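You operate a simulated robot arm through the tools that you are given. There is no shell and no other tool. Be economical: measure what you need, move in short steps, check, and stop when the job is done.

You are at the controls of a simulated robot arm. One attempt, no reset.

Task
Dip the three open drums and tag the one with least oil.
Fine: stand the reorder tag on its top; hang the rod back in its tube.

The check looks at the end state, three seconds after you hand in, the way a careful person would. Anything else that was tipped, shoved, dropped, spilled or broken makes it a failure.

Robot
A 6-joint arm with a two-finger parallel gripper on a trunk, on a base that drives. Base frame: it is fixed to the floor where the robot stands at the start and does not move with it; the origin is under the middle of the robot, x ahead of it, y to its left, z up. Readings come in m, rad, newtons and seconds.
Its first joint turns from -2.897 to 2.897 rad. Places, roughly: drum [0.6, 1.5, 0.4]; opening of the dip rod tube [0.4, 0, 0.6]; reorder tag [0.75, 1.5, 1]. Payload 3.91 kg.
The TCP is the grasp point between the finger pads, 0.03 m short of the fingertips. In the tool frame z runs along the fingers and y along their closing line. Largest opening 0.11 m; finger width 0.02, thickness 0.01; the body of the gripper, 0.048 by 0.112 m, starts 0.055 m behind the TCP.
Orientation is told as [roll, pitch, yaw] about the base's x, y, z axes, in that order, counted from this pose: with the fingers straight down and closing along the base's y, the tool's x points along the base's -x, its y along +y and its z along -z.

Tools
- The arm moves only by the tool move_arm. Its argument "targets" is a list that holds one entry, the list of rows, each a list of 6 numbers: the shift along the tool's x, y, z in m, then the turn, a rotation vector about the tool's x, y, z in rad. In form: [[[x, y, z, rx, ry, rz], ...]]. A call has 1 to 20 rows; each row shifts and turns the commanded pose from where the row before left it, along the tool's axes as they then stand. "jaw" is the opening, from 0 (shut) to 1 (fully open), set as the call begins (left out, the last holds). Rows are played at 5 a second. More than 0.05 m and 0.15 rad between two rows, or a gripper value outside its range, and nothing of the call is played. A pose out of reach is approached as far as the arm can. The call stops where the force on the tool passes 40 N (or 10 N more than at its start, if that is more) or the arm is blocked; 0.2 s more then pass. The fingers move at their own pace (about 0.045 m/s each) and stop on an object; they squeeze with about 24 N. The grip force told is the motor's: it shows also when the fingers shut on nothing. Time passes only in rows, and 0.2 s behind the last, so rows that do not move let the fingers close. The reply holds the time, the measured pose of the TCP, the force on the tool along the base axes, the opening and the grip force, in the units named above and with some noise.
- Cameras (640 x 400 px; columns grow to the right, rows downward): "scene" is now at [0.0174, 0.1542, 1.55]; the picture's right is [0.00, -1.00, 0.00], its down [-0.77, -0.00, -0.64] and it looks along [0.64, 0.00, -0.77] (base axes); focal length 214 px, centre (320, 200). "wrist" rides on the gripper at [0.071, 0.022, -0.107] in the tool frame; the picture's right is [-0.29, 0.96, 0.00], its down [-0.76, -0.23, -0.61] and it looks along [-0.58, -0.18, 0.79] (tool axes); focal length 243 px, centre (320, 200).
- camera(camera): a new picture of that camera. The clock stands still meanwhile.
- raise_lower(by): slides the trunk up (or, below 0, down) by that many m; the arm and the scene camera ride with it, the base frame stays. It gives what a move gives, with no picture.
- base_move(legs): drives the robot by 1 to 6 legs, each [ahead, left, turn to the left] in m, m and rad, along the robot's own axes; the way and the turn of a leg run together, so that a leg with both is an arc; at most 1.5 m and 3.142 rad a leg. The arm and the cameras ride along, it lands a little off, and it stops where it bumps. It gives what a move gives.
- turn_head(pan, tilt): turns the head with the scene camera to pan (to the left, within 1.501 rad either way) and tilt (down, from -0.506 to 1.204), counted from straight ahead of the robot. It gives what a move gives.
- measure_at(camera, pixels): for up to 12 pixels [column, row] of the newest picture of that camera ("zoom" is the newest enlarged one), the place [x, y, z] in the base frame of the surface seen there, good to about 0.003 m. The clock stands still meanwhile.
- inspect(camera, box): a new picture of the part [left, top, right, bottom] of that camera's present view, enlarged. The clock stands still meanwhile.
- close_job(): hands the job in; it is judged then, once.

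Keep the steps short. Do not move on a guess: measure, check each grasp and each placing, and mend mistakes. In all there are 80 turns and 48 pictures (those below and enlarged ones count). Leave the gripper open and the arm clear of the work at the hand-in unless told otherwise, and finish with a single line.

The tools are called as a command line: name --argument value ..., lists and objects as JSON in quotes. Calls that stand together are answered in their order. move_arm: Moves the arm, as the interface text tells. Its arguments: {"type":"object","properties":{"targets":{"type":"array","items":{"type":"array","items":{"type":"array","items":{"type":"number"}}}},"jaw":{"type":"number"}},"required":["targets"]} The other tools are called the same way: raise_lower (by) slides the trunk up or down; base_move (legs) drives the base; turn_head (pan, tilt) turns the head that bears the scene camera; camera (camera) takes a picture; measure_at (camera, pixels) gives the place of the surface under pixels of a picture; inspect (camera, box) takes an enlarged picture of a part of a camera's view; close_job () hands the job in.

At the start:

```text
clock: 0.0
position: [0.4634, 0.1798, 0.9994]
orientation: [-0.002, 0.0, 0.0]
force: [0.4, 0.0, -0.4]
grip_width: 0.1101
grasp_force: 0.1
trunk travel left (down, up): [-0.525, 0.065]
robot x, y, heading: [-0.0019, -0.0006, -0.0]
head pan, tilt: [0.003, 0.876]
```

scene: 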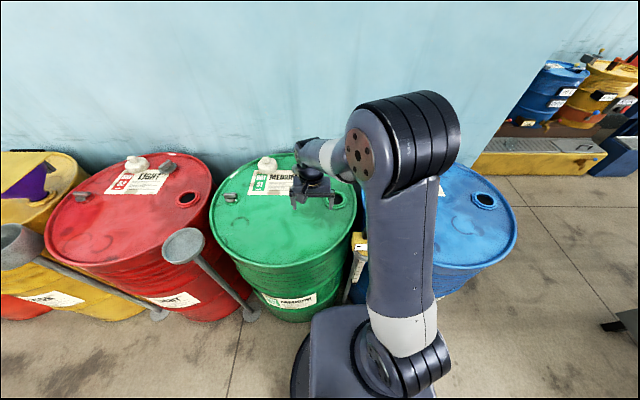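
wrist: 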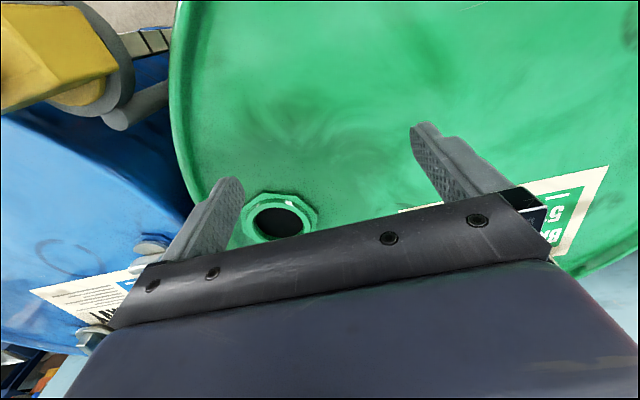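

The scene shows red, green and blue drums with open bungs, and a tube that may be near pixel (360,240). I'll measure the main points first.

measure_at --camera "scene" --pixels '[[187, 198], [337, 200], [484, 200], [360, 240], [358, 265], [183, 245], [20, 240], [250, 312], [30, 180], [280, 220], [120, 225], [460, 230]]'

inspect --camera "scene" --box '[200, 130, 400, 330]'

inspect --camera "scene" --box '[0, 130, 260, 330]'

```text
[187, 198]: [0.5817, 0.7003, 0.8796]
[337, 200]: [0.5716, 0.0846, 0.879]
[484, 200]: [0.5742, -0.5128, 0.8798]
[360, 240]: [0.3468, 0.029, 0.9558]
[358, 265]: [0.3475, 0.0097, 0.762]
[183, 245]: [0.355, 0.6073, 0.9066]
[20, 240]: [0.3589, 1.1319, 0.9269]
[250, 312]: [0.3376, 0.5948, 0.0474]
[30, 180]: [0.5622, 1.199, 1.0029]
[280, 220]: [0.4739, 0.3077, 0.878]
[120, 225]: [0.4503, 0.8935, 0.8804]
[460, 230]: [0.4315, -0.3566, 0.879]
```

```text
2.00 times, centred on (300, 230) of scene
```

zoom: 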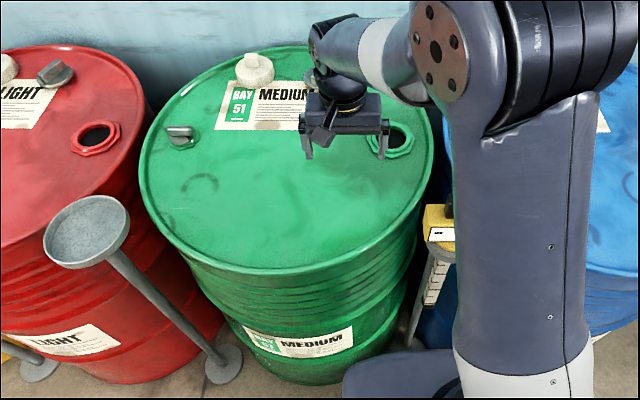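

```text
2.00 times, centred on (130, 230) of scene
```

zoom: 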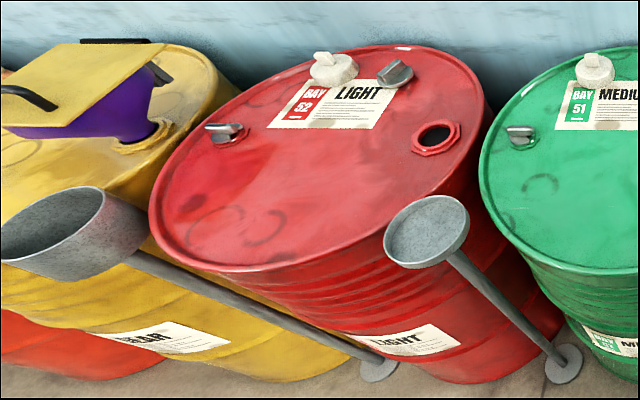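

Three open bungs are at about (0.58, 0.70), (0.57, 0.085) and (0.574, -0.51). Next I'll look left for the tag and the other drums.

turn_head --pan 1.0 --tilt 0.6

camera --camera "scene"

inspect --camera "wrist" --box '[0, 0, 240, 150]'

measure_at --camera "wrist" --pixels '[[140, 40], [165, 40], [120, 115], [160, 95], [60, 95], [110, 70], [50, 40], [10, 20], [280, 220], [90, 20]]'

```text
clock: 1.3
position: [0.4625, 0.1794, 1.0006]
orientation: [0.0, 0.001, 0.0]
force: [-0.1, -0.2, 0.8]
grip_width: 0.11
grasp_force: 0.0
trunk travel left (down, up): [-0.525, 0.065]
robot x, y, heading: [0.0013, -0.0013, 0.001]
head pan, tilt: [1.0, 0.6]
```

```text
43 pictures are left
```

scene: 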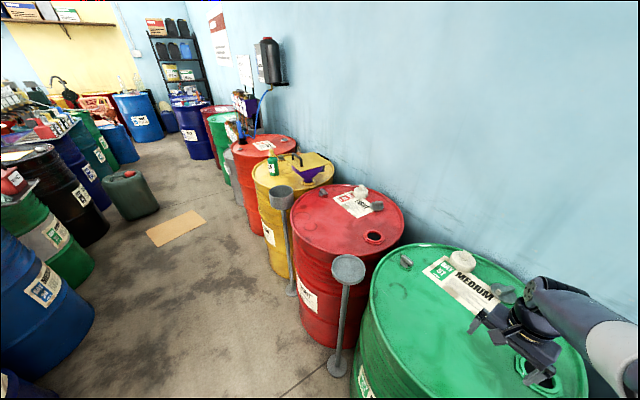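

```text
2.67 times, centred on (120, 75) of wrist
```

zoom: 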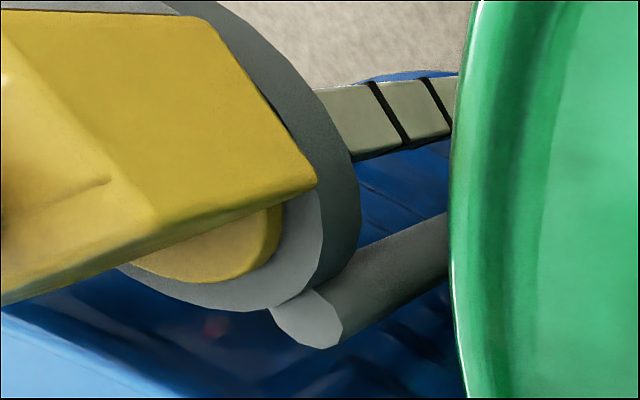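

```text
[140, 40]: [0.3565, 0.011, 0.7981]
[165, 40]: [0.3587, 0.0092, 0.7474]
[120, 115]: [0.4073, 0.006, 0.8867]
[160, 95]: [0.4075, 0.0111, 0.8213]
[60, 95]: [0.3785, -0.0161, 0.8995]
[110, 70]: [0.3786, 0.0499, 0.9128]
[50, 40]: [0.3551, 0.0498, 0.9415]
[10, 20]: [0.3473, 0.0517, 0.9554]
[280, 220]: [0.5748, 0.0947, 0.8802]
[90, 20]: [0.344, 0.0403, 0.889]
```

The yellow drum sits near y=1.45, and a folded yellow item on it looks like the tag. I'll zoom in.

inspect --camera "scene" --box '[230, 120, 390, 220]'

measure_at --camera "scene" --pixels '[[310, 162], [325, 160], [300, 157], [290, 153], [312, 175], [280, 185], [273, 165], [330, 168], [365, 205], [374, 237], [363, 188], [405, 262]]'

```text
4.00 times, centred on (310, 170) of scene
```

zoom: 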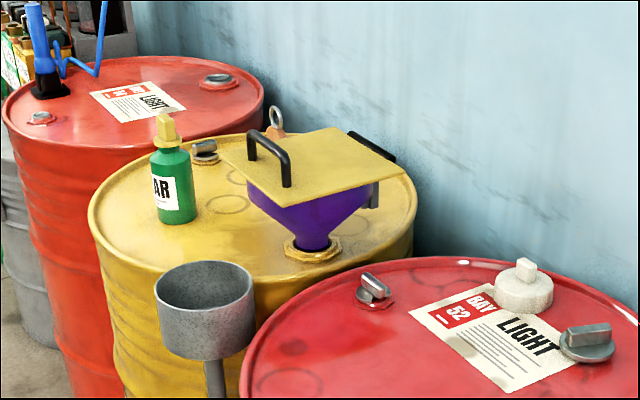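

```text
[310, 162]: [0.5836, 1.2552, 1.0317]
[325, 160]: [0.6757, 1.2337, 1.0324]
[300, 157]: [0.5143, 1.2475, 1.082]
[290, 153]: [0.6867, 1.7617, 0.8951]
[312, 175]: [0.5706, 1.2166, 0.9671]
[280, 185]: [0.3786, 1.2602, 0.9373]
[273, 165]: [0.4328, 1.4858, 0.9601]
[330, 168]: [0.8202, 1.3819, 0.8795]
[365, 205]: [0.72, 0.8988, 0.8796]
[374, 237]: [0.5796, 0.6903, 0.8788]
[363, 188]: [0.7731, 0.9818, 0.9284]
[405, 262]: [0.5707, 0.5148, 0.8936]
```

The ring-topped orange piece at zoom (277,120) may be the tag. I'll measure it from this zoom.

measure_at --camera "zoom" --pixels '[[277, 130], [271, 131], [277, 107], [284, 120], [271, 118], [277, 117], [265, 125], [289, 131], [376, 195], [205, 150]]'

inspect --camera "scene" --box '[283, 135, 331, 165]'

```text
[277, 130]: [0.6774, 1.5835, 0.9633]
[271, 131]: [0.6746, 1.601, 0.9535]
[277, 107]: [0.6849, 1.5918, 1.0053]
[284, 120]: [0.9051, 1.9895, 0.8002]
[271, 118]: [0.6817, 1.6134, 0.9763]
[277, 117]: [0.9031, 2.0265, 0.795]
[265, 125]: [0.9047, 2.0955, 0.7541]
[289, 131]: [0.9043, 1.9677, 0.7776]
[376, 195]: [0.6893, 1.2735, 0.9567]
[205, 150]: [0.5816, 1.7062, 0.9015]
```

```text
13.33 times, centred on (307, 150) of scene
```

zoom: 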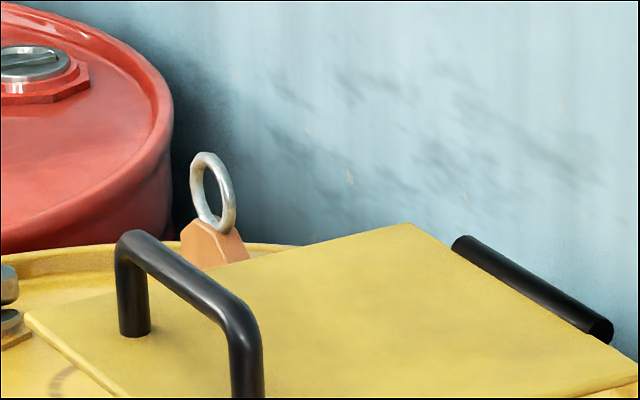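

The tag is orange with a steel ring, near (0.68, 1.59), with its top at about z 1.0. Before using the rod I need a clear view of it, so I'll lift the hand and swing it right.

move_arm --targets '[[[0, 0, -0.05, 0, 0, 0], [0, 0, -0.05, 0, 0, 0], [0, 0, -0.05, 0, 0, 0], [0, -0.05, 0, 0, 0, 0], [0, -0.05, 0, 0, 0, 0], [0, -0.05, 0, 0, 0, 0], [0, -0.05, 0, 0, 0, 0], [0, -0.05, 0, 0, 0, 0], [0, -0.05, 0, 0, 0, 0], [0, -0.05, 0, 0, 0, 0], [0, -0.05, 0, 0, 0, 0]]]'

turn_head --pan 0.0 --tilt 1.0

camera --camera "scene"

```text
clock: 3.7
position: [0.4639, -0.2221, 1.1476]
orientation: [0.0, -0.001, -0.001]
force: [-0.1, 0.5, -0.7]
grip_width: 0.1103
grasp_force: 0.1
trunk travel left (down, up): [-0.525, 0.065]
robot x, y, heading: [-0.0001, 0.0007, -0.001]
head pan, tilt: [1.0, 0.6]
```

```text
clock: 4.9
position: [0.4641, -0.2204, 1.1481]
orientation: [0.002, 0.002, 0.0]
force: [0.1, 0.4, -0.1]
grip_width: 0.11
grasp_force: 0.1
trunk travel left (down, up): [-0.525, 0.065]
robot x, y, heading: [0.0002, -0.0012, 0.0]
head pan, tilt: [0.0, 1.0]
```

```text
39 pictures are left
```

scene: 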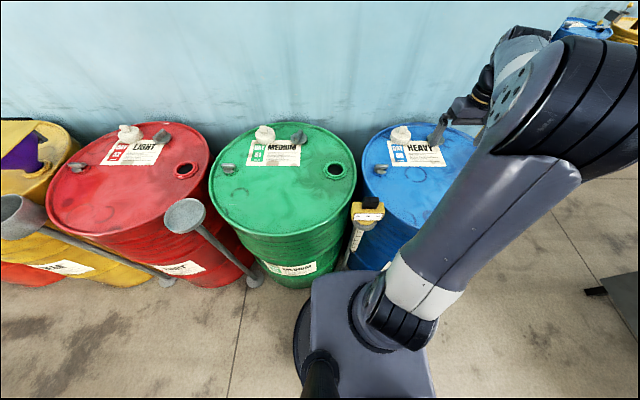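

The rod handle now shows at (368,208). I'll zoom in and measure it.

inspect --camera "scene" --box '[320, 180, 416, 280]'

measure_at --camera "scene" --pixels '[[368, 203], [356, 208], [380, 208], [368, 213], [362, 224], [357, 238], [353, 250], [346, 265], [345, 270], [370, 225], [376, 235], [334, 169]]'

```text
4.00 times, centred on (368, 230) of scene
```

zoom: 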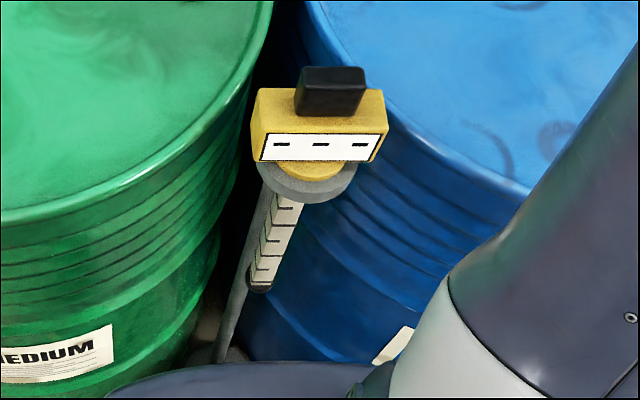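

```text
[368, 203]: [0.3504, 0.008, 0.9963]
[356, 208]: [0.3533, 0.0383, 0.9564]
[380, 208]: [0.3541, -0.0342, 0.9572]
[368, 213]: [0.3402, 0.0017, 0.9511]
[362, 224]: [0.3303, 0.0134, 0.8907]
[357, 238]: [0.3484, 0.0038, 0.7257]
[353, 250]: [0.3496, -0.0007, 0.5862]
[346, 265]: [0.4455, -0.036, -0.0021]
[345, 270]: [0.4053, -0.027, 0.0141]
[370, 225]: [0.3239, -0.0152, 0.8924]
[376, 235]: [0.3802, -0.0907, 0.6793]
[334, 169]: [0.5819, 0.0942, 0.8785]
```

The handle is a yellow box with a "- - -" panel and a black grip on top, and the rod hangs through a grey ring. I'll measure the details from the zoom.

measure_at --camera "zoom" --pixels '[[303, 72], [360, 72], [299, 84], [363, 88], [298, 110], [360, 112], [330, 78], [330, 100], [258, 284], [262, 270], [250, 290], [270, 260]]'

measure_at --camera "scene" --pixels '[[186, 169], [194, 172], [179, 172], [186, 163], [186, 176], [326, 169], [342, 169], [334, 162], [334, 176], [336, 172], [300, 135], [230, 168]]'

```text
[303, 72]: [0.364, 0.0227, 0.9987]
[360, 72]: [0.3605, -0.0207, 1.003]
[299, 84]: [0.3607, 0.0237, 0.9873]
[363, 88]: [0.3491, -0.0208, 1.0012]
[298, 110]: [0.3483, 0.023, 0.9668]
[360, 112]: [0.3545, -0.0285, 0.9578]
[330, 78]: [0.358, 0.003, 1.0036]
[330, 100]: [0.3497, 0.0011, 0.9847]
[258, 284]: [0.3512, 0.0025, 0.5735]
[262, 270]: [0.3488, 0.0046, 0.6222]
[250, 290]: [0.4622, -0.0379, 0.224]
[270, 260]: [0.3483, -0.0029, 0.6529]
```

```text
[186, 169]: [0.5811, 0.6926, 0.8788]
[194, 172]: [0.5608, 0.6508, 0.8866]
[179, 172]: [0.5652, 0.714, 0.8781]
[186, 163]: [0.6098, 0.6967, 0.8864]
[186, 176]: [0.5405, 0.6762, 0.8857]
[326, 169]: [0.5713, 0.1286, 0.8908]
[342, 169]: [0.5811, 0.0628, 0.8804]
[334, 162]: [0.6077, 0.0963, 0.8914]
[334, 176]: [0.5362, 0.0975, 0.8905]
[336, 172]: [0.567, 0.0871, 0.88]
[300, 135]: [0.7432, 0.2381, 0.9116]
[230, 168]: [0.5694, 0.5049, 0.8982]
```

The rod is short: tip at z≈0.573, grip at z 0.957–1.003 and y -0.021 to 0.023. Lifting it over a drum needs the TCP at about 1.36, so I'll test that reach with an empty hand.

raise_lower --by 0.065

move_arm --targets '[[[0, 0, -0.05, 0, 0, 0], [0, 0, -0.05, 0, 0, 0], [0, 0, -0.05, 0, 0, 0], [0, 0, -0.05, 0, 0, 0], [-0.05, 0, 0, 0, 0, 0], [-0.05, 0, 0, 0, 0, 0]]]'

```text
clock: 6.0
position: [0.464, -0.2208, 1.2136]
orientation: [0.0, -0.001, -0.001]
force: [-0.7, 0.2, -0.9]
grip_width: 0.1098
grasp_force: 0.1
trunk travel left (down, up): [-0.59, 0.0]
robot x, y, heading: [-0.0014, 0.0016, 0.002]
head pan, tilt: [0.0, 1.0]
```

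```text
clock: 7.4
position: [0.5408, -0.209, 1.3642]
orientation: [-0.001, -0.001, -0.001]
force: [0.3, 0.1, 0.6]
grip_width: 0.1098
grasp_force: 0.1
out of reach, approached as far as the arm can: row 4, 5, 6
trunk travel left (down, up): [-0.59, 0.0]
robot x, y, heading: [-0.0033, -0.0036, 0.001]
head pan, tilt: [0.0, 1.0]
```

At z 1.364 the arm reaches about 0.58 m, which is enough. Now I'll bring the open hand back above the grip at (0.357, 0.001).

move_arm --targets '[[[0.05, 0, 0.05, 0, 0, 0], [0.05, 0.05, 0.05, 0, 0, 0], [0.05, 0.05, 0.03, 0, 0, 0], [0.03, 0.05, 0, 0, 0, 0], [0, 0.05, 0, 0, 0, 0]]]' --jaw 1

camera --camera "wrist"

```text
refused: row 1 steps farther than a row can; nothing moved
```

```text
37 pictures are left
```

wrist: 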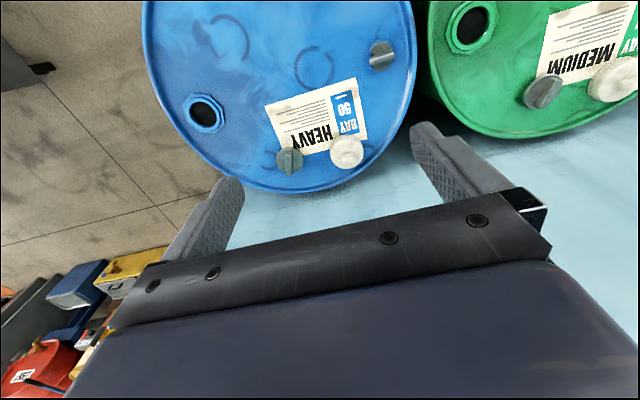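

A combined step may not exceed 0.05 m, so I'll use smaller rows. I'll also measure the bungs from this view.

measure_at --camera "wrist" --pixels '[[204, 113], [189, 113], [219, 113], [204, 95], [204, 130], [471, 25], [452, 25], [490, 25], [471, 48], [471, 5]]'

move_arm --targets '[[[0.035, 0, 0.035, 0, 0, 0], [0.028, 0.028, 0.028, 0, 0, 0], [0.028, 0.028, 0.028, 0, 0, 0], [0.028, 0.028, 0.028, 0, 0, 0], [0.028, 0.028, 0, 0, 0, 0], [0.028, 0.028, 0, 0, 0, 0], [0, 0.05, 0, 0, 0, 0]]]' --jaw 1

```text
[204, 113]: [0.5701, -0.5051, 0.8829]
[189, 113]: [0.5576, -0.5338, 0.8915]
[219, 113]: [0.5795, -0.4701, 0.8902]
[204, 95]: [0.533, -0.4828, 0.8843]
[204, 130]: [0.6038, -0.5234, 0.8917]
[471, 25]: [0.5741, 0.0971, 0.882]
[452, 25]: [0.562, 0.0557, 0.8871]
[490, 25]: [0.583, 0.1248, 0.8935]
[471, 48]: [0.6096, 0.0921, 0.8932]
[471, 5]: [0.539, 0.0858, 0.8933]
```

```text
clock: 9.0
position: [0.3649, -0.0187, 1.2416]
orientation: [-0.001, 0.0, -0.001]
force: [-1.0, -0.2, -0.2]
grip_width: 0.1101
grasp_force: 0.1
trunk travel left (down, up): [-0.59, 0.0]
robot x, y, heading: [0.0002, -0.0035, 0.001]
head pan, tilt: [0.0, 1.0]
```

camera --camera "wrist"

```text
36 pictures are left
```

wrist: 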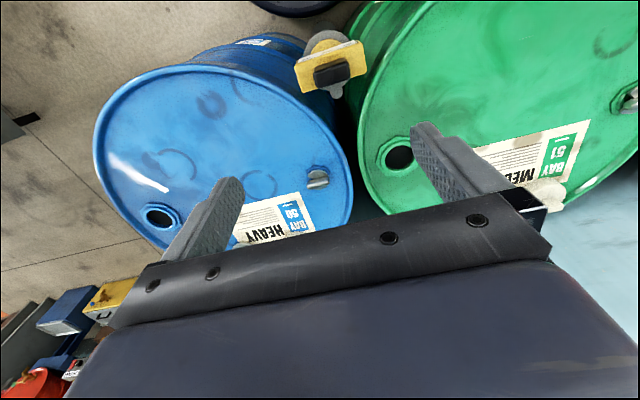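

The grip top sits at about (332,73). I'll measure its corners.

measure_at --camera "wrist" --pixels '[[318, 78], [347, 70], [332, 74], [330, 66], [334, 81], [316, 71], [348, 78], [302, 76], [358, 57], [325, 40], [337, 92]]'

```text
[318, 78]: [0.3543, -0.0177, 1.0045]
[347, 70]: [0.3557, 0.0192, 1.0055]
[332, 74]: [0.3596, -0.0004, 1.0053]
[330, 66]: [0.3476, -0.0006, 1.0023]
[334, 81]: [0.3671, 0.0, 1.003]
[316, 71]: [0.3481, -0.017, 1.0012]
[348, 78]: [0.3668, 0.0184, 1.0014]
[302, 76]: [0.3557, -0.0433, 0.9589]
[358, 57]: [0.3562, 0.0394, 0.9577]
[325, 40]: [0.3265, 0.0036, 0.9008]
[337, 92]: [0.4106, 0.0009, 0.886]
```

The grip centre is (0.358, 0.000) with its top at 1.004. I'll align and descend to TCP 0.993.

move_arm --targets '[[[0.007, 0.0187, 0, 0, 0, 0], [0, 0, 0.045, 0, 0, 0], [0, 0, 0.045, 0, 0, 0], [0, 0, 0.045, 0, 0, 0], [0, 0, 0.04, 0, 0, 0], [0, 0, 0.04, 0, 0, 0], [0, 0, 0.03, 0, 0, 0], [0, 0, 0.0, 0, 0, 0]]]' --jaw 1

camera --camera "wrist"

```text
clock: 10.8
position: [0.355, -0.0025, 0.998]
orientation: [-0.002, 0.001, 0.001]
force: [-0.6, 0.8, 0.4]
grip_width: 0.1101
grasp_force: 0.2
trunk travel left (down, up): [-0.59, 0.0]
robot x, y, heading: [0.0015, -0.0011, 0.004]
head pan, tilt: [0.0, 1.0]
```

```text
35 pictures are left
```

wrist: 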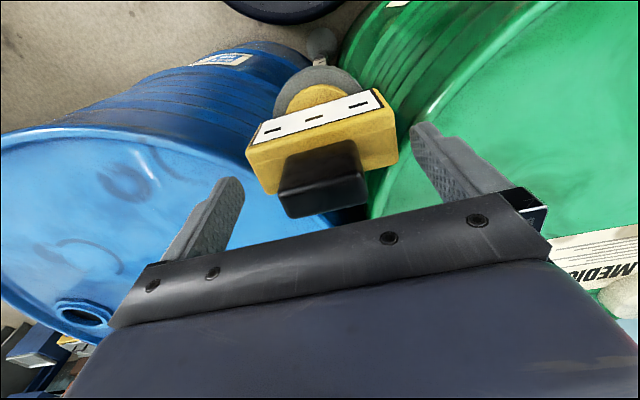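

The grip is between the fingers and the display panel is visible to the wrist camera. I'll make a fine alignment and close.

move_arm --targets '[[[-0.002, 0.002, 0.003, 0, 0, 0], [0, 0, 0, 0, 0, 0]]]' --jaw 1

move_arm --targets '[[[0, 0, 0, 0, 0, 0], [0, 0, 0, 0, 0, 0], [0, 0, 0, 0, 0, 0], [0, 0, 0, 0, 0, 0], [0, 0, 0, 0, 0, 0], [0, 0, 0, 0, 0, 0]]]' --jaw 0

```text
clock: 11.4
position: [0.3578, -0.0004, 0.9945]
orientation: [0.001, -0.001, 0.002]
force: [0.9, -0.2, 0.2]
grip_width: 0.1099
grasp_force: 0.1
trunk travel left (down, up): [-0.59, 0.0]
robot x, y, heading: [-0.0008, -0.0044, 0.0]
head pan, tilt: [0.0, 1.0]
```

```text
clock: 12.8
position: [0.3584, 0.0006, 0.9943]
orientation: [-0.001, 0.0, -0.002]
force: [0.5, -1.1, 0.1]
grip_width: 0.0479
grasp_force: 24.2
trunk travel left (down, up): [-0.59, 0.0]
robot x, y, heading: [-0.0031, -0.0015, 0.004]
head pan, tilt: [0.0, 1.0]
```

The gripper holds at 0.048 m with 24 N. I'll lift straight up slowly.

move_arm --targets '[[[0, 0, -0.01, 0, 0, 0], [0, 0, -0.02, 0, 0, 0], [0, 0, -0.03, 0, 0, 0], [0, 0, -0.03, 0, 0, 0], [0, 0, -0.03, 0, 0, 0], [0, 0, -0.04, 0, 0, 0], [0, 0, -0.04, 0, 0, 0], [0, 0, -0.04, 0, 0, 0], [0, 0, -0.04, 0, 0, 0], [0, 0, -0.04, 0, 0, 0], [0, 0, -0.04, 0, 0, 0]]]'

camera --camera "scene"

camera --camera "wrist"

```text
clock: 15.2
position: [0.3583, 0.003, 1.3562]
orientation: [-0.001, 0.001, -0.002]
force: [-0.7, 0.8, -2.8]
grip_width: 0.0477
grasp_force: 24.1
trunk travel left (down, up): [-0.59, 0.0]
robot x, y, heading: [-0.0008, 0.0031, 0.001]
head pan, tilt: [0.0, 1.0]
```

```text
34 pictures are left
```

scene: 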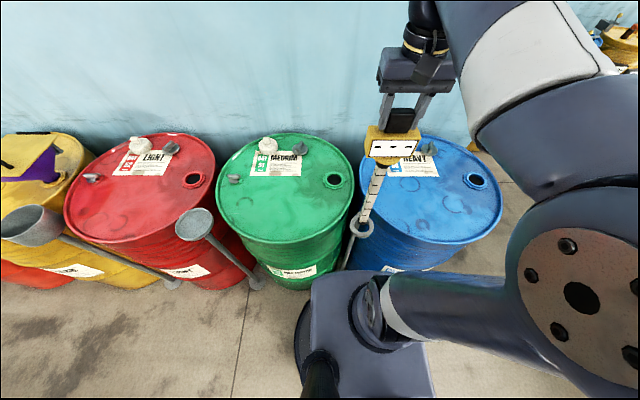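

```text
33 pictures are left
```

wrist: 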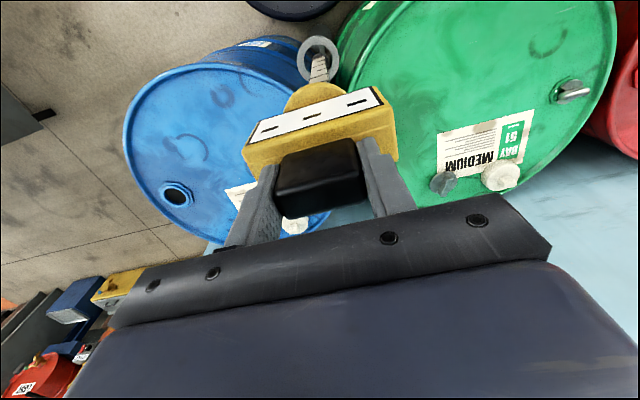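

The rod is clear. I'll zoom in to check the rod tip and ring, and measure the tip.

inspect --camera "scene" --box '[330, 120, 430, 245]'

measure_at --camera "scene" --pixels '[[374, 180], [368, 205], [363, 220], [361, 227], [360, 232], [352, 224], [372, 228], [370, 220]]'

```text
3.20 times, centred on (380, 182) of scene
```

zoom: 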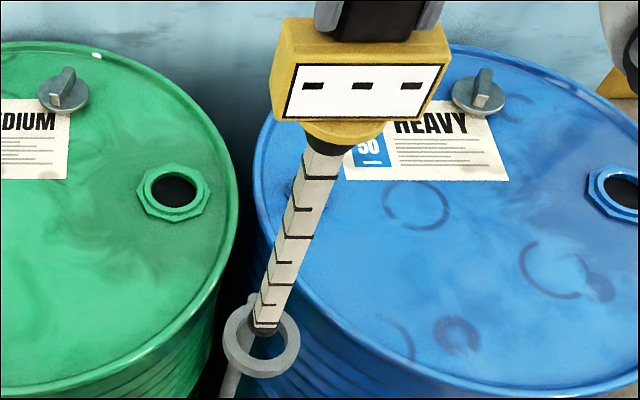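

```text
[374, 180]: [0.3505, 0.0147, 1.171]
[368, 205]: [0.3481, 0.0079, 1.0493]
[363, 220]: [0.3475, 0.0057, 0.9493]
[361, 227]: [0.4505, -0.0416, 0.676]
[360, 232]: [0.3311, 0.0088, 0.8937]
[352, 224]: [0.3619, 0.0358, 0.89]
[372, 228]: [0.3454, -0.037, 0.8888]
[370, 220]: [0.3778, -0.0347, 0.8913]
```

The rod points straight down with its tip near z 0.935, and the ring centre is about (0.358, 0.000). Next I'll carry it over the green bung near (0.574, 0.093).

move_arm --targets '[[[-0.036, 0.015, 0.002, 0, 0, 0], [-0.036, 0.015, 0.002, 0, 0, 0], [-0.036, 0.015, 0.003, 0, 0, 0], [-0.036, 0.015, 0.003, 0, 0, 0], [-0.036, 0.015, 0.003, 0, 0, 0], [-0.035, 0.015, 0.003, 0, 0, 0], [0, 0, 0, 0, 0, 0], [0, 0, 0, 0, 0, 0]]]'

inspect --camera "scene" --box '[260, 100, 400, 220]'

```text
clock: 17.0
position: [0.5744, 0.094, 1.3386]
orientation: [0.001, 0.001, -0.001]
force: [-0.2, -0.3, -2.4]
grip_width: 0.0481
grasp_force: 23.7
trunk travel left (down, up): [-0.59, 0.0]
robot x, y, heading: [0.0027, 0.0003, 0.003]
head pan, tilt: [0.0, 1.0]
```

```text
3.33 times, centred on (330, 160) of scene
```

zoom: 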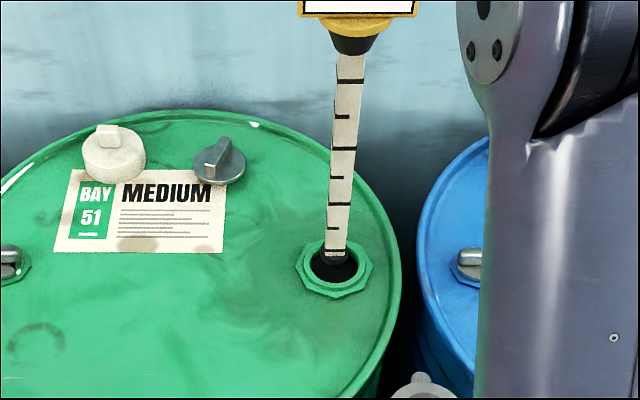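

measure_at --camera "zoom" --pixels '[[312, 268], [359, 266], [335, 284], [320, 250], [334, 258], [335, 252], [335, 297], [297, 268], [371, 268], [345, 245], [325, 258], [347, 258]]'

```text
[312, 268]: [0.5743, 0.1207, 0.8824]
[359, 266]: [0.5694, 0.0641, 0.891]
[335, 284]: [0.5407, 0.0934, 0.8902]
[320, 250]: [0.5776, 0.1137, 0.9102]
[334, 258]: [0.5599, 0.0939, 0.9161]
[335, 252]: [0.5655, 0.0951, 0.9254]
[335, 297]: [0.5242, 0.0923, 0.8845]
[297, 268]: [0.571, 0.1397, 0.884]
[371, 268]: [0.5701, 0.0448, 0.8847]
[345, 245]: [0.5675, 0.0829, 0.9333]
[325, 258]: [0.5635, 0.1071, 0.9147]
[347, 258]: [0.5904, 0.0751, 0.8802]
```

The tip is centred over the hole, which is at about (0.572, 0.093). I'll lower it slowly until the collar is just above the bung.

move_arm --targets '[[[0, 0, 0.03, 0, 0, 0], [0, 0, 0.03, 0, 0, 0], [0, 0, 0.03, 0, 0, 0], [0, 0, 0.03, 0, 0, 0], [0, 0, 0.03, 0, 0, 0], [0, 0, 0.03, 0, 0, 0], [0, 0, 0.03, 0, 0, 0], [0, 0, 0.03, 0, 0, 0], [0, 0, 0.03, 0, 0, 0], [0, 0, 0.03, 0, 0, 0], [0, 0, 0.03, 0, 0, 0], [0, 0, 0, 0, 0, 0], [0, 0, 0, 0, 0, 0]]]'

camera --camera "wrist"

```text
clock: 19.8
position: [0.5741, 0.094, 1.0108]
orientation: [0.001, 0.001, 0.002]
force: [-0.5, -0.3, -2.7]
grip_width: 0.0479
grasp_force: 23.7
trunk travel left (down, up): [-0.59, 0.0]
robot x, y, heading: [-0.0006, -0.0008, -0.002]
head pan, tilt: [0.0, 1.0]
```

```text
30 pictures are left
```

wrist: 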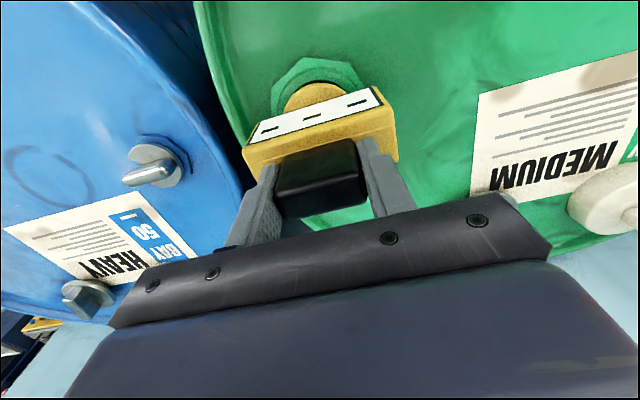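

The display still shows "- - -". I'll lower about 1 cm more until the collar touches, then wait briefly.

move_arm --targets '[[[0, 0, 0.006, 0, 0, 0], [0, 0, 0.005, 0, 0, 0], [0, 0, 0.003, 0, 0, 0], [0, 0, 0, 0, 0, 0], [0, 0, 0, 0, 0, 0], [0, 0, 0, 0, 0, 0], [0, 0, 0, 0, 0, 0], [0, 0, 0, 0, 0, 0]]]'

inspect --camera "wrist" --box '[220, 50, 420, 220]'

```text
clock: 21.6
position: [0.5733, 0.0927, 0.9954]
orientation: [-0.002, 0.0, 0.0]
force: [-0.1, -0.3, -2.6]
grip_width: 0.0479
grasp_force: 24.1
trunk travel left (down, up): [-0.59, 0.0]
robot x, y, heading: [0.0005, -0.0012, 0.001]
head pan, tilt: [0.0, 1.0]
```

```text
2.35 times, centred on (320, 135) of wrist
```

zoom: 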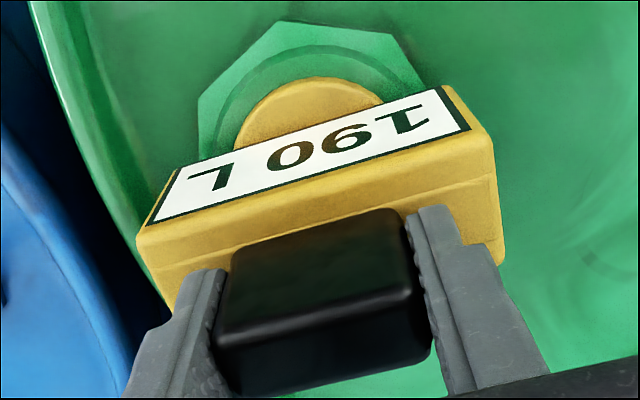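

A reading has appeared, upside down in this view: either 190 L or 160 L. I'll check it upright with the scene camera.

inspect --camera "scene" --box '[305, 130, 369, 170]'

inspect --camera "wrist" --box '[260, 80, 380, 150]'

```text
10.00 times, centred on (337, 150) of scene
```

zoom: 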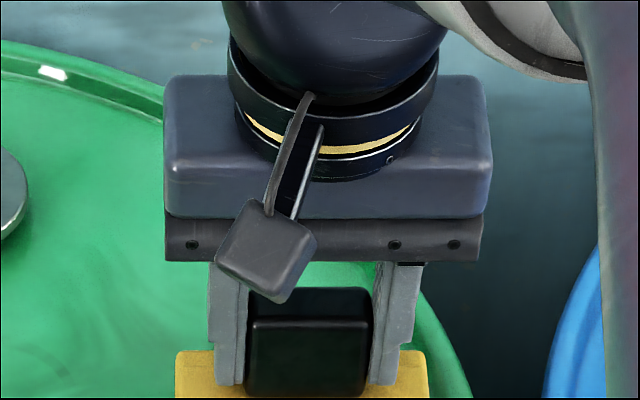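

```text
5.33 times, centred on (320, 115) of wrist
```

zoom: 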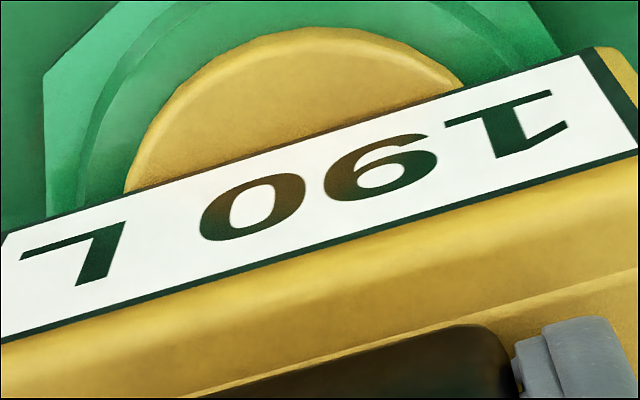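

inspect --camera "scene" --box '[305, 155, 369, 195]'

```text
10.00 times, centred on (337, 175) of scene
```

zoom: 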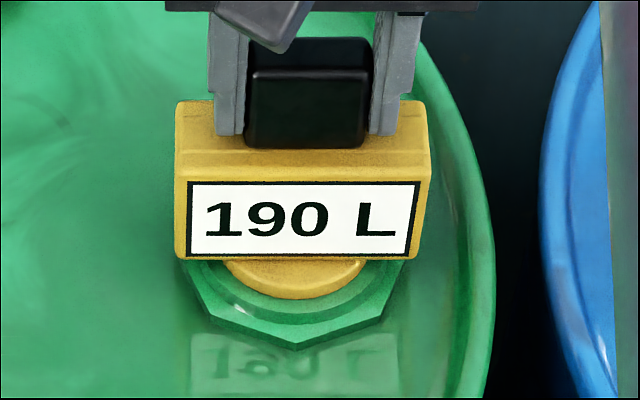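

Green reads 190 L. I'll lift the rod straight out and draw it back to x≈0.49, where nothing on the tops is in the way.

move_arm --targets '[[[0, 0, -0.03, 0, 0, 0], [0, 0, -0.03, 0, 0, 0], [0, 0, -0.03, 0, 0, 0], [0, 0, -0.03, 0, 0, 0], [0, 0, -0.03, 0, 0, 0], [0, 0, -0.03, 0, 0, 0], [0, 0, -0.03, 0, 0, 0], [0, 0, -0.03, 0, 0, 0], [0, 0, -0.03, 0, 0, 0], [0, 0, -0.03, 0, 0, 0], [0, 0, -0.03, 0, 0, 0], [0, 0, -0.012, 0, 0, 0], [0, 0, 0, 0, 0, 0], [0, 0, 0, 0, 0, 0], [0, 0, 0, 0, 0, 0], [0.03, 0, -0.01, 0, 0, 0], [0.03, 0, -0.01, 0, 0, 0], [0.03, 0, 0, 0, 0, 0]]]'

camera --camera "scene"

```text
clock: 25.4
position: [0.4832, 0.0898, 1.3594]
orientation: [0.001, 0.001, 0.0]
force: [0.0, -0.5, -1.7]
grip_width: 0.048
grasp_force: 23.9
trunk travel left (down, up): [-0.59, 0.0]
robot x, y, heading: [0.0016, -0.0019, 0.002]
head pan, tilt: [0.0, 1.0]
```

```text
25 pictures are left
```

scene: 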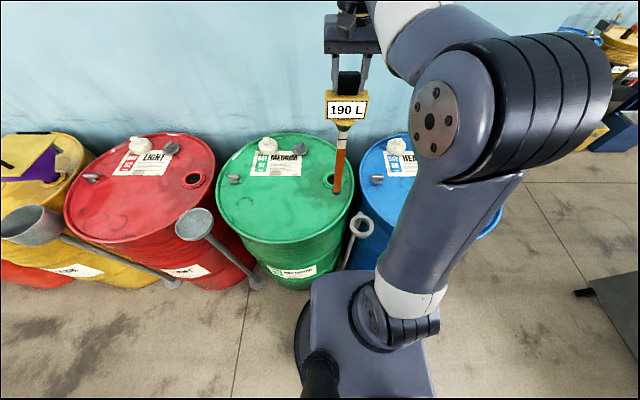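

The reading holds on the display. The dark object at (585,292) on the right may matter for the drive, so I'll measure it and the floor near it.

measure_at --camera "scene" --pixels '[[582, 292], [610, 305], [630, 340], [600, 282], [590, 260], [300, 345], [430, 340], [320, 285], [250, 285], [430, 390]]'

```text
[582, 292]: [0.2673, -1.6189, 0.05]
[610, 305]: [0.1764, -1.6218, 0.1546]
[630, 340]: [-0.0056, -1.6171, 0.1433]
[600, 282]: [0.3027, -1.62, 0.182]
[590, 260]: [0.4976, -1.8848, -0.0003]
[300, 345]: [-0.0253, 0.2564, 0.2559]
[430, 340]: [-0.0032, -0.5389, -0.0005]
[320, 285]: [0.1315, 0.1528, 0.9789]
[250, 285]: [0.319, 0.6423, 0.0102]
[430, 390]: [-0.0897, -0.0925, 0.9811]
```

The obstacle is at y=-1.62, so there's plenty of room. I'll drive 0.595 m right.

base_move --legs '[[0, -0.595, 0]]'

```text
clock: 28.8
position: [0.4861, -0.5119, 1.3578]
orientation: [0.0, 0.001, 0.006]
force: [0.4, -0.7, -2.5]
grip_width: 0.0476
grasp_force: 24.7
trunk travel left (down, up): [-0.59, 0.0]
robot x, y, heading: [0.0051, -0.6052, 0.007]
head pan, tilt: [0.0, 1.0]
```

move_arm --targets '[[[-0.028, 0.002, 0.007, 0, 0, 0], [-0.028, 0.002, 0.007, 0, 0, 0], [-0.029, 0.002, 0.007, 0, 0, 0], [0, 0, 0, 0, 0, 0], [0, 0, 0, 0, 0, 0]]]'

inspect --camera "scene" --box '[260, 100, 400, 220]'

measure_at --camera "zoom" --pixels '[[312, 268], [335, 284], [334, 258], [335, 252], [335, 297], [297, 268], [371, 268], [325, 258], [347, 258]]'

```text
clock: 30.0
position: [0.5711, -0.5054, 1.3367]
orientation: [-0.001, -0.001, 0.005]
force: [-0.4, -0.1, -2.7]
grip_width: 0.0476
grasp_force: 24.3
trunk travel left (down, up): [-0.59, 0.0]
robot x, y, heading: [0.0014, -0.6024, 0.007]
head pan, tilt: [0.0, 1.0]
```

```text
3.33 times, centred on (330, 160) of scene
```

zoom: 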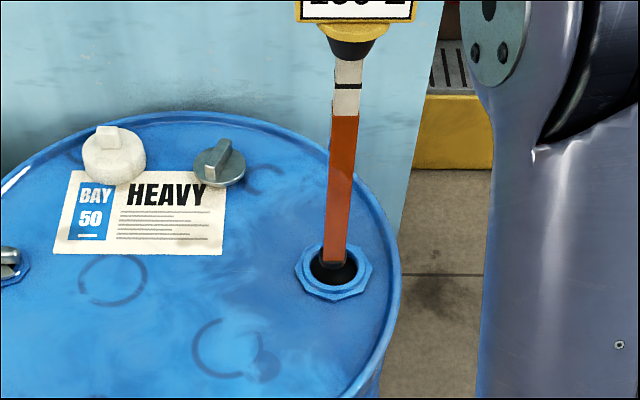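

```text
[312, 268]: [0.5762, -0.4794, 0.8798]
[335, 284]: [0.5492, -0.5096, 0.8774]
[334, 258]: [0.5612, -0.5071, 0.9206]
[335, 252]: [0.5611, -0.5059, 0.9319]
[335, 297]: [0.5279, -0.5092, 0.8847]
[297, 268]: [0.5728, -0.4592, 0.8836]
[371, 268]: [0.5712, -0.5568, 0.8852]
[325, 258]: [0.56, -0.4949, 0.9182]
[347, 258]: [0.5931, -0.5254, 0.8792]
```

The rod is lined up over the blue bung. I'll lower it to the same depth.

move_arm --targets '[[[-0.001, -0.002, 0.03, 0, 0, 0], [0, 0, 0.03, 0, 0, 0], [0, 0, 0.03, 0, 0, 0], [0, 0, 0.03, 0, 0, 0], [0, 0, 0.03, 0, 0, 0], [0, 0, 0.03, 0, 0, 0], [0, 0, 0.03, 0, 0, 0], [0, 0, 0.03, 0, 0, 0], [0, 0, 0.03, 0, 0, 0], [0, 0, 0.03, 0, 0, 0], [0, 0, 0.03, 0, 0, 0], [0, 0, 0.006, 0, 0, 0], [0, 0, 0.005, 0, 0, 0], [0, 0, 0, 0, 0, 0], [0, 0, 0, 0, 0, 0], [0, 0, 0, 0, 0, 0], [0, 0, 0, 0, 0, 0], [0, 0, 0, 0, 0, 0]]]'

inspect --camera "scene" --box '[305, 155, 369, 195]'

```text
clock: 33.8
position: [0.572, -0.5075, 0.9965]
orientation: [-0.001, -0.002, 0.006]
force: [-0.1, -0.6, -2.9]
grip_width: 0.0478
grasp_force: 23.7
trunk travel left (down, up): [-0.59, 0.0]
robot x, y, heading: [-0.0013, -0.6038, 0.002]
head pan, tilt: [0.0, 1.0]
```

```text
10.00 times, centred on (337, 175) of scene
```

zoom: 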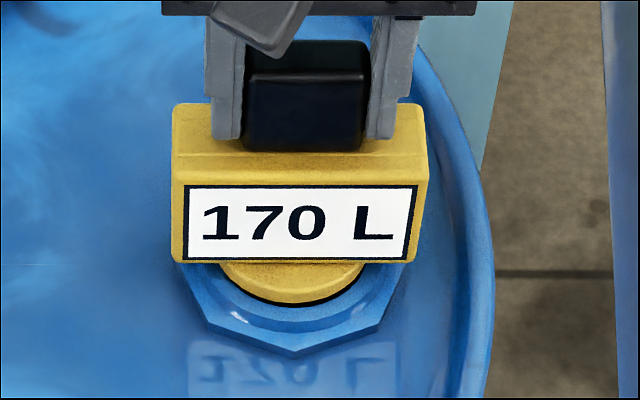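

Blue reads 170 L. I'll lift out and draw back slightly, then drive left to red, backing off a little to clear the funnel stand's foot.

move_arm --targets '[[[0, 0, -0.03, 0, 0, 0], [0, 0, -0.03, 0, 0, 0], [0, 0, -0.03, 0, 0, 0], [0, 0, -0.03, 0, 0, 0], [0, 0, -0.03, 0, 0, 0], [0, 0, -0.03, 0, 0, 0], [0, 0, -0.03, 0, 0, 0], [0, 0, -0.03, 0, 0, 0], [0, 0, -0.03, 0, 0, 0], [0, 0, -0.03, 0, 0, 0], [0, 0, -0.03, 0, 0, 0], [0, 0, -0.012, 0, 0, 0], [0, 0, 0, 0, 0, 0], [0, 0, 0, 0, 0, 0], [0, 0, 0, 0, 0, 0], [0.03, 0, -0.01, 0, 0, 0], [0.03, 0, -0.01, 0, 0, 0], [0, 0, 0, 0, 0, 0]]]'

base_move --legs '[[-0.05, 0, 0], [0, 1.2, 0], [0.05, 0, 0]]'

```text
clock: 37.6
position: [0.5093, -0.5087, 1.361]
orientation: [-0.001, 0.0, 0.006]
force: [-0.1, 0.1, -2.8]
grip_width: 0.0478
grasp_force: 23.7
trunk travel left (down, up): [-0.59, 0.0]
robot x, y, heading: [-0.004, -0.6006, 0.003]
head pan, tilt: [0.0, 1.0]
```

```text
clock: 44.8
position: [0.5051, 0.7008, 1.3599]
orientation: [-0.001, 0.003, 0.005]
force: [0.5, 0.0, -2.1]
grip_width: 0.0476
grasp_force: 23.9
trunk travel left (down, up): [-0.59, 0.0]
robot x, y, heading: [-0.0033, 0.6054, 0.002]
head pan, tilt: [0.0, 1.0]
```

move_arm --targets '[[[-0.022, -0.003, 0.008, 0, 0, 0], [-0.023, -0.003, 0.008, 0, 0, 0], [-0.023, -0.002, 0.007, 0, 0, 0], [0, 0, 0, 0, 0, 0], [0, 0, 0, 0, 0, 0]]]'

inspect --camera "scene" --box '[260, 100, 400, 220]'

measure_at --camera "zoom" --pixels '[[312, 268], [335, 284], [334, 258], [335, 252], [335, 297], [297, 268], [371, 268], [325, 258], [347, 258]]'

```text
clock: 46.0
position: [0.5714, 0.6927, 1.3366]
orientation: [-0.001, 0.001, 0.005]
force: [-0.1, 0.2, -2.3]
grip_width: 0.0478
grasp_force: 24.2
trunk travel left (down, up): [-0.59, 0.0]
robot x, y, heading: [-0.0033, 0.6054, -0.0]
head pan, tilt: [0.0, 1.0]
```

```text
3.33 times, centred on (330, 160) of scene
```

zoom: 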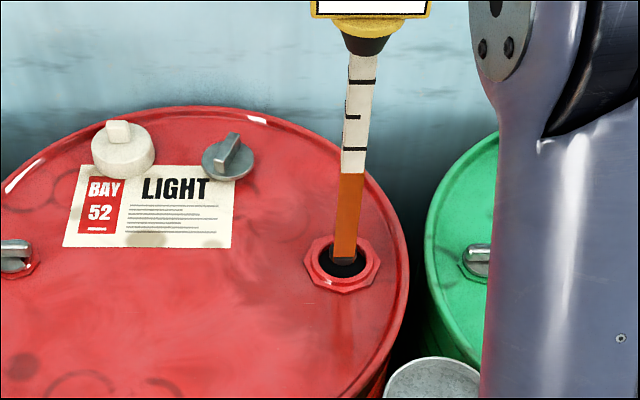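

```text
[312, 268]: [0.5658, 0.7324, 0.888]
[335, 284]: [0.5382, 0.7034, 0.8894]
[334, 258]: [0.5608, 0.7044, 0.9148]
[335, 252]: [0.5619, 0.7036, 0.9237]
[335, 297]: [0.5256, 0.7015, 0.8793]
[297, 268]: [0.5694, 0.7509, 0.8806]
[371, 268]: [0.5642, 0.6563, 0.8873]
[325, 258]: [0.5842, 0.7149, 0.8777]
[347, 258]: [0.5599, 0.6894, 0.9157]
```

Lined up over the red bung, centre about (0.573, 0.693). Lowering now.

move_arm --targets '[[[-0.001, 0, 0.03, 0, 0, 0], [0, 0, 0.03, 0, 0, 0], [0, 0, 0.03, 0, 0, 0], [0, 0, 0.03, 0, 0, 0], [0, 0, 0.03, 0, 0, 0], [0, 0, 0.03, 0, 0, 0], [0, 0, 0.03, 0, 0, 0], [0, 0, 0.03, 0, 0, 0], [0, 0, 0.03, 0, 0, 0], [0, 0, 0.03, 0, 0, 0], [0, 0, 0.03, 0, 0, 0], [0, 0, 0.006, 0, 0, 0], [0, 0, 0.005, 0, 0, 0], [0, 0, 0, 0, 0, 0], [0, 0, 0, 0, 0, 0], [0, 0, 0, 0, 0, 0], [0, 0, 0, 0, 0, 0], [0, 0, 0, 0, 0, 0]]]'

inspect --camera "scene" --box '[305, 155, 369, 195]'

```text
clock: 49.8
position: [0.5724, 0.6938, 0.9977]
orientation: [0.002, 0.0, 0.005]
force: [1.1, -0.3, -2.0]
grip_width: 0.048
grasp_force: 24.2
trunk travel left (down, up): [-0.59, 0.0]
robot x, y, heading: [-0.0032, 0.605, 0.007]
head pan, tilt: [0.0, 1.0]
```

```text
10.00 times, centred on (337, 175) of scene
```

zoom: 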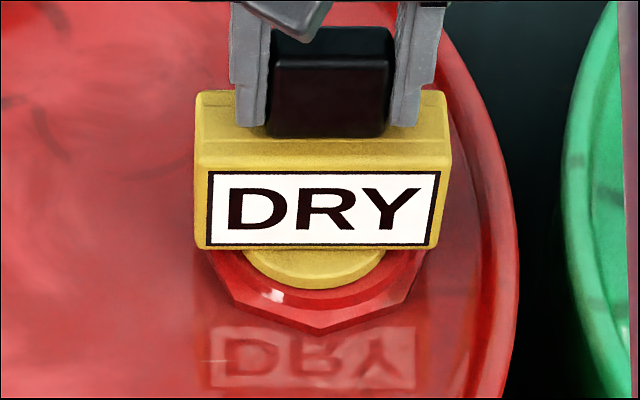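

Red reads DRY at the same depth, so red has the least oil (green 190 L, blue 170 L). I'll lift out and drive back to hang up the rod.

move_arm --targets '[[[0, 0, -0.03, 0, 0, 0], [0, 0, -0.03, 0, 0, 0], [0, 0, -0.03, 0, 0, 0], [0, 0, -0.03, 0, 0, 0], [0, 0, -0.03, 0, 0, 0], [0, 0, -0.03, 0, 0, 0], [0, 0, -0.03, 0, 0, 0], [0, 0, -0.03, 0, 0, 0], [0, 0, -0.03, 0, 0, 0], [0, 0, -0.03, 0, 0, 0], [0, 0, -0.03, 0, 0, 0], [0, 0, -0.012, 0, 0, 0], [0, 0, 0, 0, 0, 0], [0, 0, 0, 0, 0, 0], [0, 0, 0, 0, 0, 0], [0.03, 0, -0.01, 0, 0, 0], [0.03, 0, -0.01, 0, 0, 0], [0, 0, 0, 0, 0, 0]]]'

base_move --legs '[[-0.05, 0, 0], [0, -0.605, 0], [0.05, 0, 0]]'

```text
clock: 53.6
position: [0.5138, 0.6934, 1.3581]
orientation: [-0.002, -0.001, 0.005]
force: [0.0, 0.4, -2.3]
grip_width: 0.0479
grasp_force: 24.1
trunk travel left (down, up): [-0.59, 0.0]
robot x, y, heading: [-0.0046, 0.6103, 0.005]
head pan, tilt: [0.0, 1.0]
```

```text
clock: 58.0
position: [0.5175, 0.0924, 1.3585]
orientation: [0.001, 0.001, 0.005]
force: [0.4, -0.2, -2.3]
grip_width: 0.0478
grasp_force: 24.1
trunk travel left (down, up): [-0.59, 0.0]
robot x, y, heading: [-0.0022, 0.0042, 0.009]
head pan, tilt: [0.0, 1.0]
```

move_arm --targets '[[[0.032, -0.0182, 0, 0, 0, 0], [0.032, -0.0182, 0, 0, 0, 0], [0.032, -0.0182, 0, 0, 0, 0], [0.032, -0.0182, 0, 0, 0, 0], [0.032, -0.0182, 0, 0, 0, 0], [0, 0, 0, 0, 0, 0], [0, 0, 0, 0, 0, 0]]]'

inspect --camera "scene" --box '[330, 190, 394, 250]'

```text
clock: 59.6
position: [0.3555, -0.0002, 1.3583]
orientation: [0.002, 0.001, 0.006]
force: [0.8, -0.3, -2.4]
grip_width: 0.048
grasp_force: 24.7
trunk travel left (down, up): [-0.59, 0.0]
robot x, y, heading: [-0.0015, 0.0049, 0.004]
head pan, tilt: [0.0, 1.0]
```

```text
6.67 times, centred on (362, 220) of scene
```

zoom: 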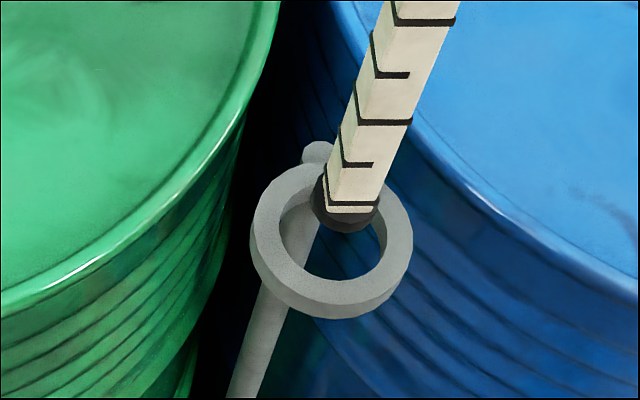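

measure_at --camera "zoom" --pixels '[[258, 230], [408, 238], [268, 230], [395, 235], [325, 295], [335, 288], [300, 178], [347, 200], [345, 225], [330, 205], [370, 212]]'

```text
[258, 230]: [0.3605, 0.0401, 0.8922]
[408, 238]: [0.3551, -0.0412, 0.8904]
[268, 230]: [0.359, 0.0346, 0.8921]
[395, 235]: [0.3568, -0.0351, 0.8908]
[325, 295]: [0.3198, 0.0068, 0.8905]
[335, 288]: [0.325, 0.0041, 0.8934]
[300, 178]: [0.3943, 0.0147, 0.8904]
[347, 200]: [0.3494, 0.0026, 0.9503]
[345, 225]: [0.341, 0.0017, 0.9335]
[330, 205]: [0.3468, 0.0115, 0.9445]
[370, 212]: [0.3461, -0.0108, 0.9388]
```

The ring centre is (0.358, 0.000) and the rod is at 0.3555. I'll correct by 2.5 mm and lower it in.

move_arm --targets '[[[-0.0025, 0, 0.02, 0, 0, 0], [0, 0, 0.03, 0, 0, 0], [0, 0, 0.03, 0, 0, 0], [0, 0, 0.03, 0, 0, 0], [0, 0, 0.03, 0, 0, 0], [0, 0, 0.03, 0, 0, 0], [0, 0, 0.03, 0, 0, 0], [0, 0, 0.03, 0, 0, 0], [0, 0, 0.03, 0, 0, 0], [0, 0, 0.03, 0, 0, 0], [0, 0, 0.03, 0, 0, 0], [0, 0, 0.03, 0, 0, 0], [0, 0, 0.006, 0, 0, 0], [0, 0, 0.004, 0, 0, 0], [0, 0, 0, 0, 0, 0], [0, 0, 0, 0, 0, 0]]]'

```text
clock: 63.0
position: [0.3597, -0.0008, 0.9983]
orientation: [0.001, 0.002, 0.004]
force: [1.0, 0.0, -2.9]
grip_width: 0.0479
grasp_force: 24.3
trunk travel left (down, up): [-0.59, 0.0]
robot x, y, heading: [-0.0043, 0.0072, 0.01]
head pan, tilt: [0.0, 1.0]
```

Only the rod's weight shows on the tool, at z 0.998. The rest height was 0.9945, so I'll ease down to contact.

move_arm --targets '[[[0, 0, 0.002, 0, 0, 0], [0, 0, 0.002, 0, 0, 0], [0, 0, 0, 0, 0, 0], [0, 0, 0, 0, 0, 0]]]'

```text
clock: 64.0
position: [0.3582, 0.0013, 0.9946]
orientation: [0.001, -0.002, 0.005]
force: [-3.7, -0.9, 14.7]
grip_width: 0.0478
grasp_force: 24.3
trunk travel left (down, up): [-0.59, 0.0]
robot x, y, heading: [-0.0011, 0.0041, 0.004]
head pan, tilt: [0.0, 1.0]
```

The collar is seated, with 15 N upward. I'll ease up 1.5 mm and open the jaws.

move_arm --targets '[[[0, 0, -0.0015, 0, 0, 0], [0, 0, 0, 0, 0, 0]]]'

move_arm --targets '[[[0, 0, 0, 0, 0, 0], [0, 0, 0, 0, 0, 0], [0, 0, 0, 0, 0, 0], [0, 0, 0, 0, 0, 0], [0, 0, 0, 0, 0, 0]]]' --jaw 1

move_arm --targets '[[[0, 0, -0.02, 0, 0, 0], [0, 0, -0.04, 0, 0, 0], [0, 0, -0.05, 0, 0, 0], [0, 0, -0.05, 0, 0, 0], [0, 0, -0.05, 0, 0, 0], [0, 0, -0.05, 0, 0, 0]]]'

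camera --camera "scene"

```text
clock: 64.6
position: [0.3602, 0.0011, 0.9949]
orientation: [0.0, 0.003, 0.005]
force: [-1.1, -1.7, -2.0]
grip_width: 0.0476
grasp_force: 23.9
trunk travel left (down, up): [-0.59, 0.0]
robot x, y, heading: [-0.0056, 0.0089, 0.007]
head pan, tilt: [0.0, 1.0]
```

```text
clock: 65.8
position: [0.3594, 0.0001, 0.9958]
orientation: [-0.001, -0.001, 0.004]
force: [-0.1, 0.4, 0.3]
grip_width: 0.1097
grasp_force: 0.1
trunk travel left (down, up): [-0.59, 0.0]
robot x, y, heading: [-0.0, 0.01, 0.007]
head pan, tilt: [0.0, 1.0]
```

```text
clock: 67.2
position: [0.3581, -0.0027, 1.2591]
orientation: [0.002, 0.003, 0.006]
force: [-0.5, 0.7, 0.1]
grip_width: 0.1099
grasp_force: 0.2
trunk travel left (down, up): [-0.59, 0.0]
robot x, y, heading: [-0.0007, 0.0086, 0.006]
head pan, tilt: [0.0, 1.0]
```

```text
19 pictures are left
```

scene: 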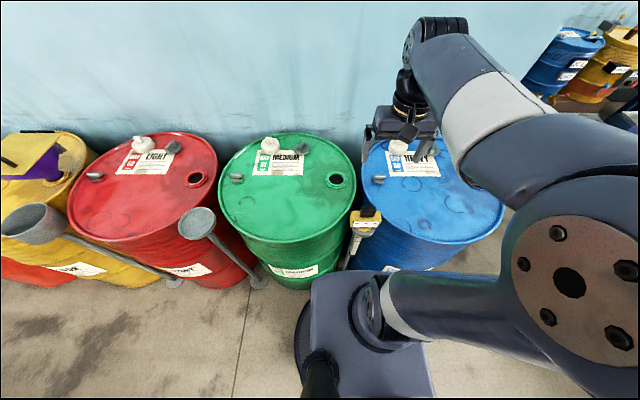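

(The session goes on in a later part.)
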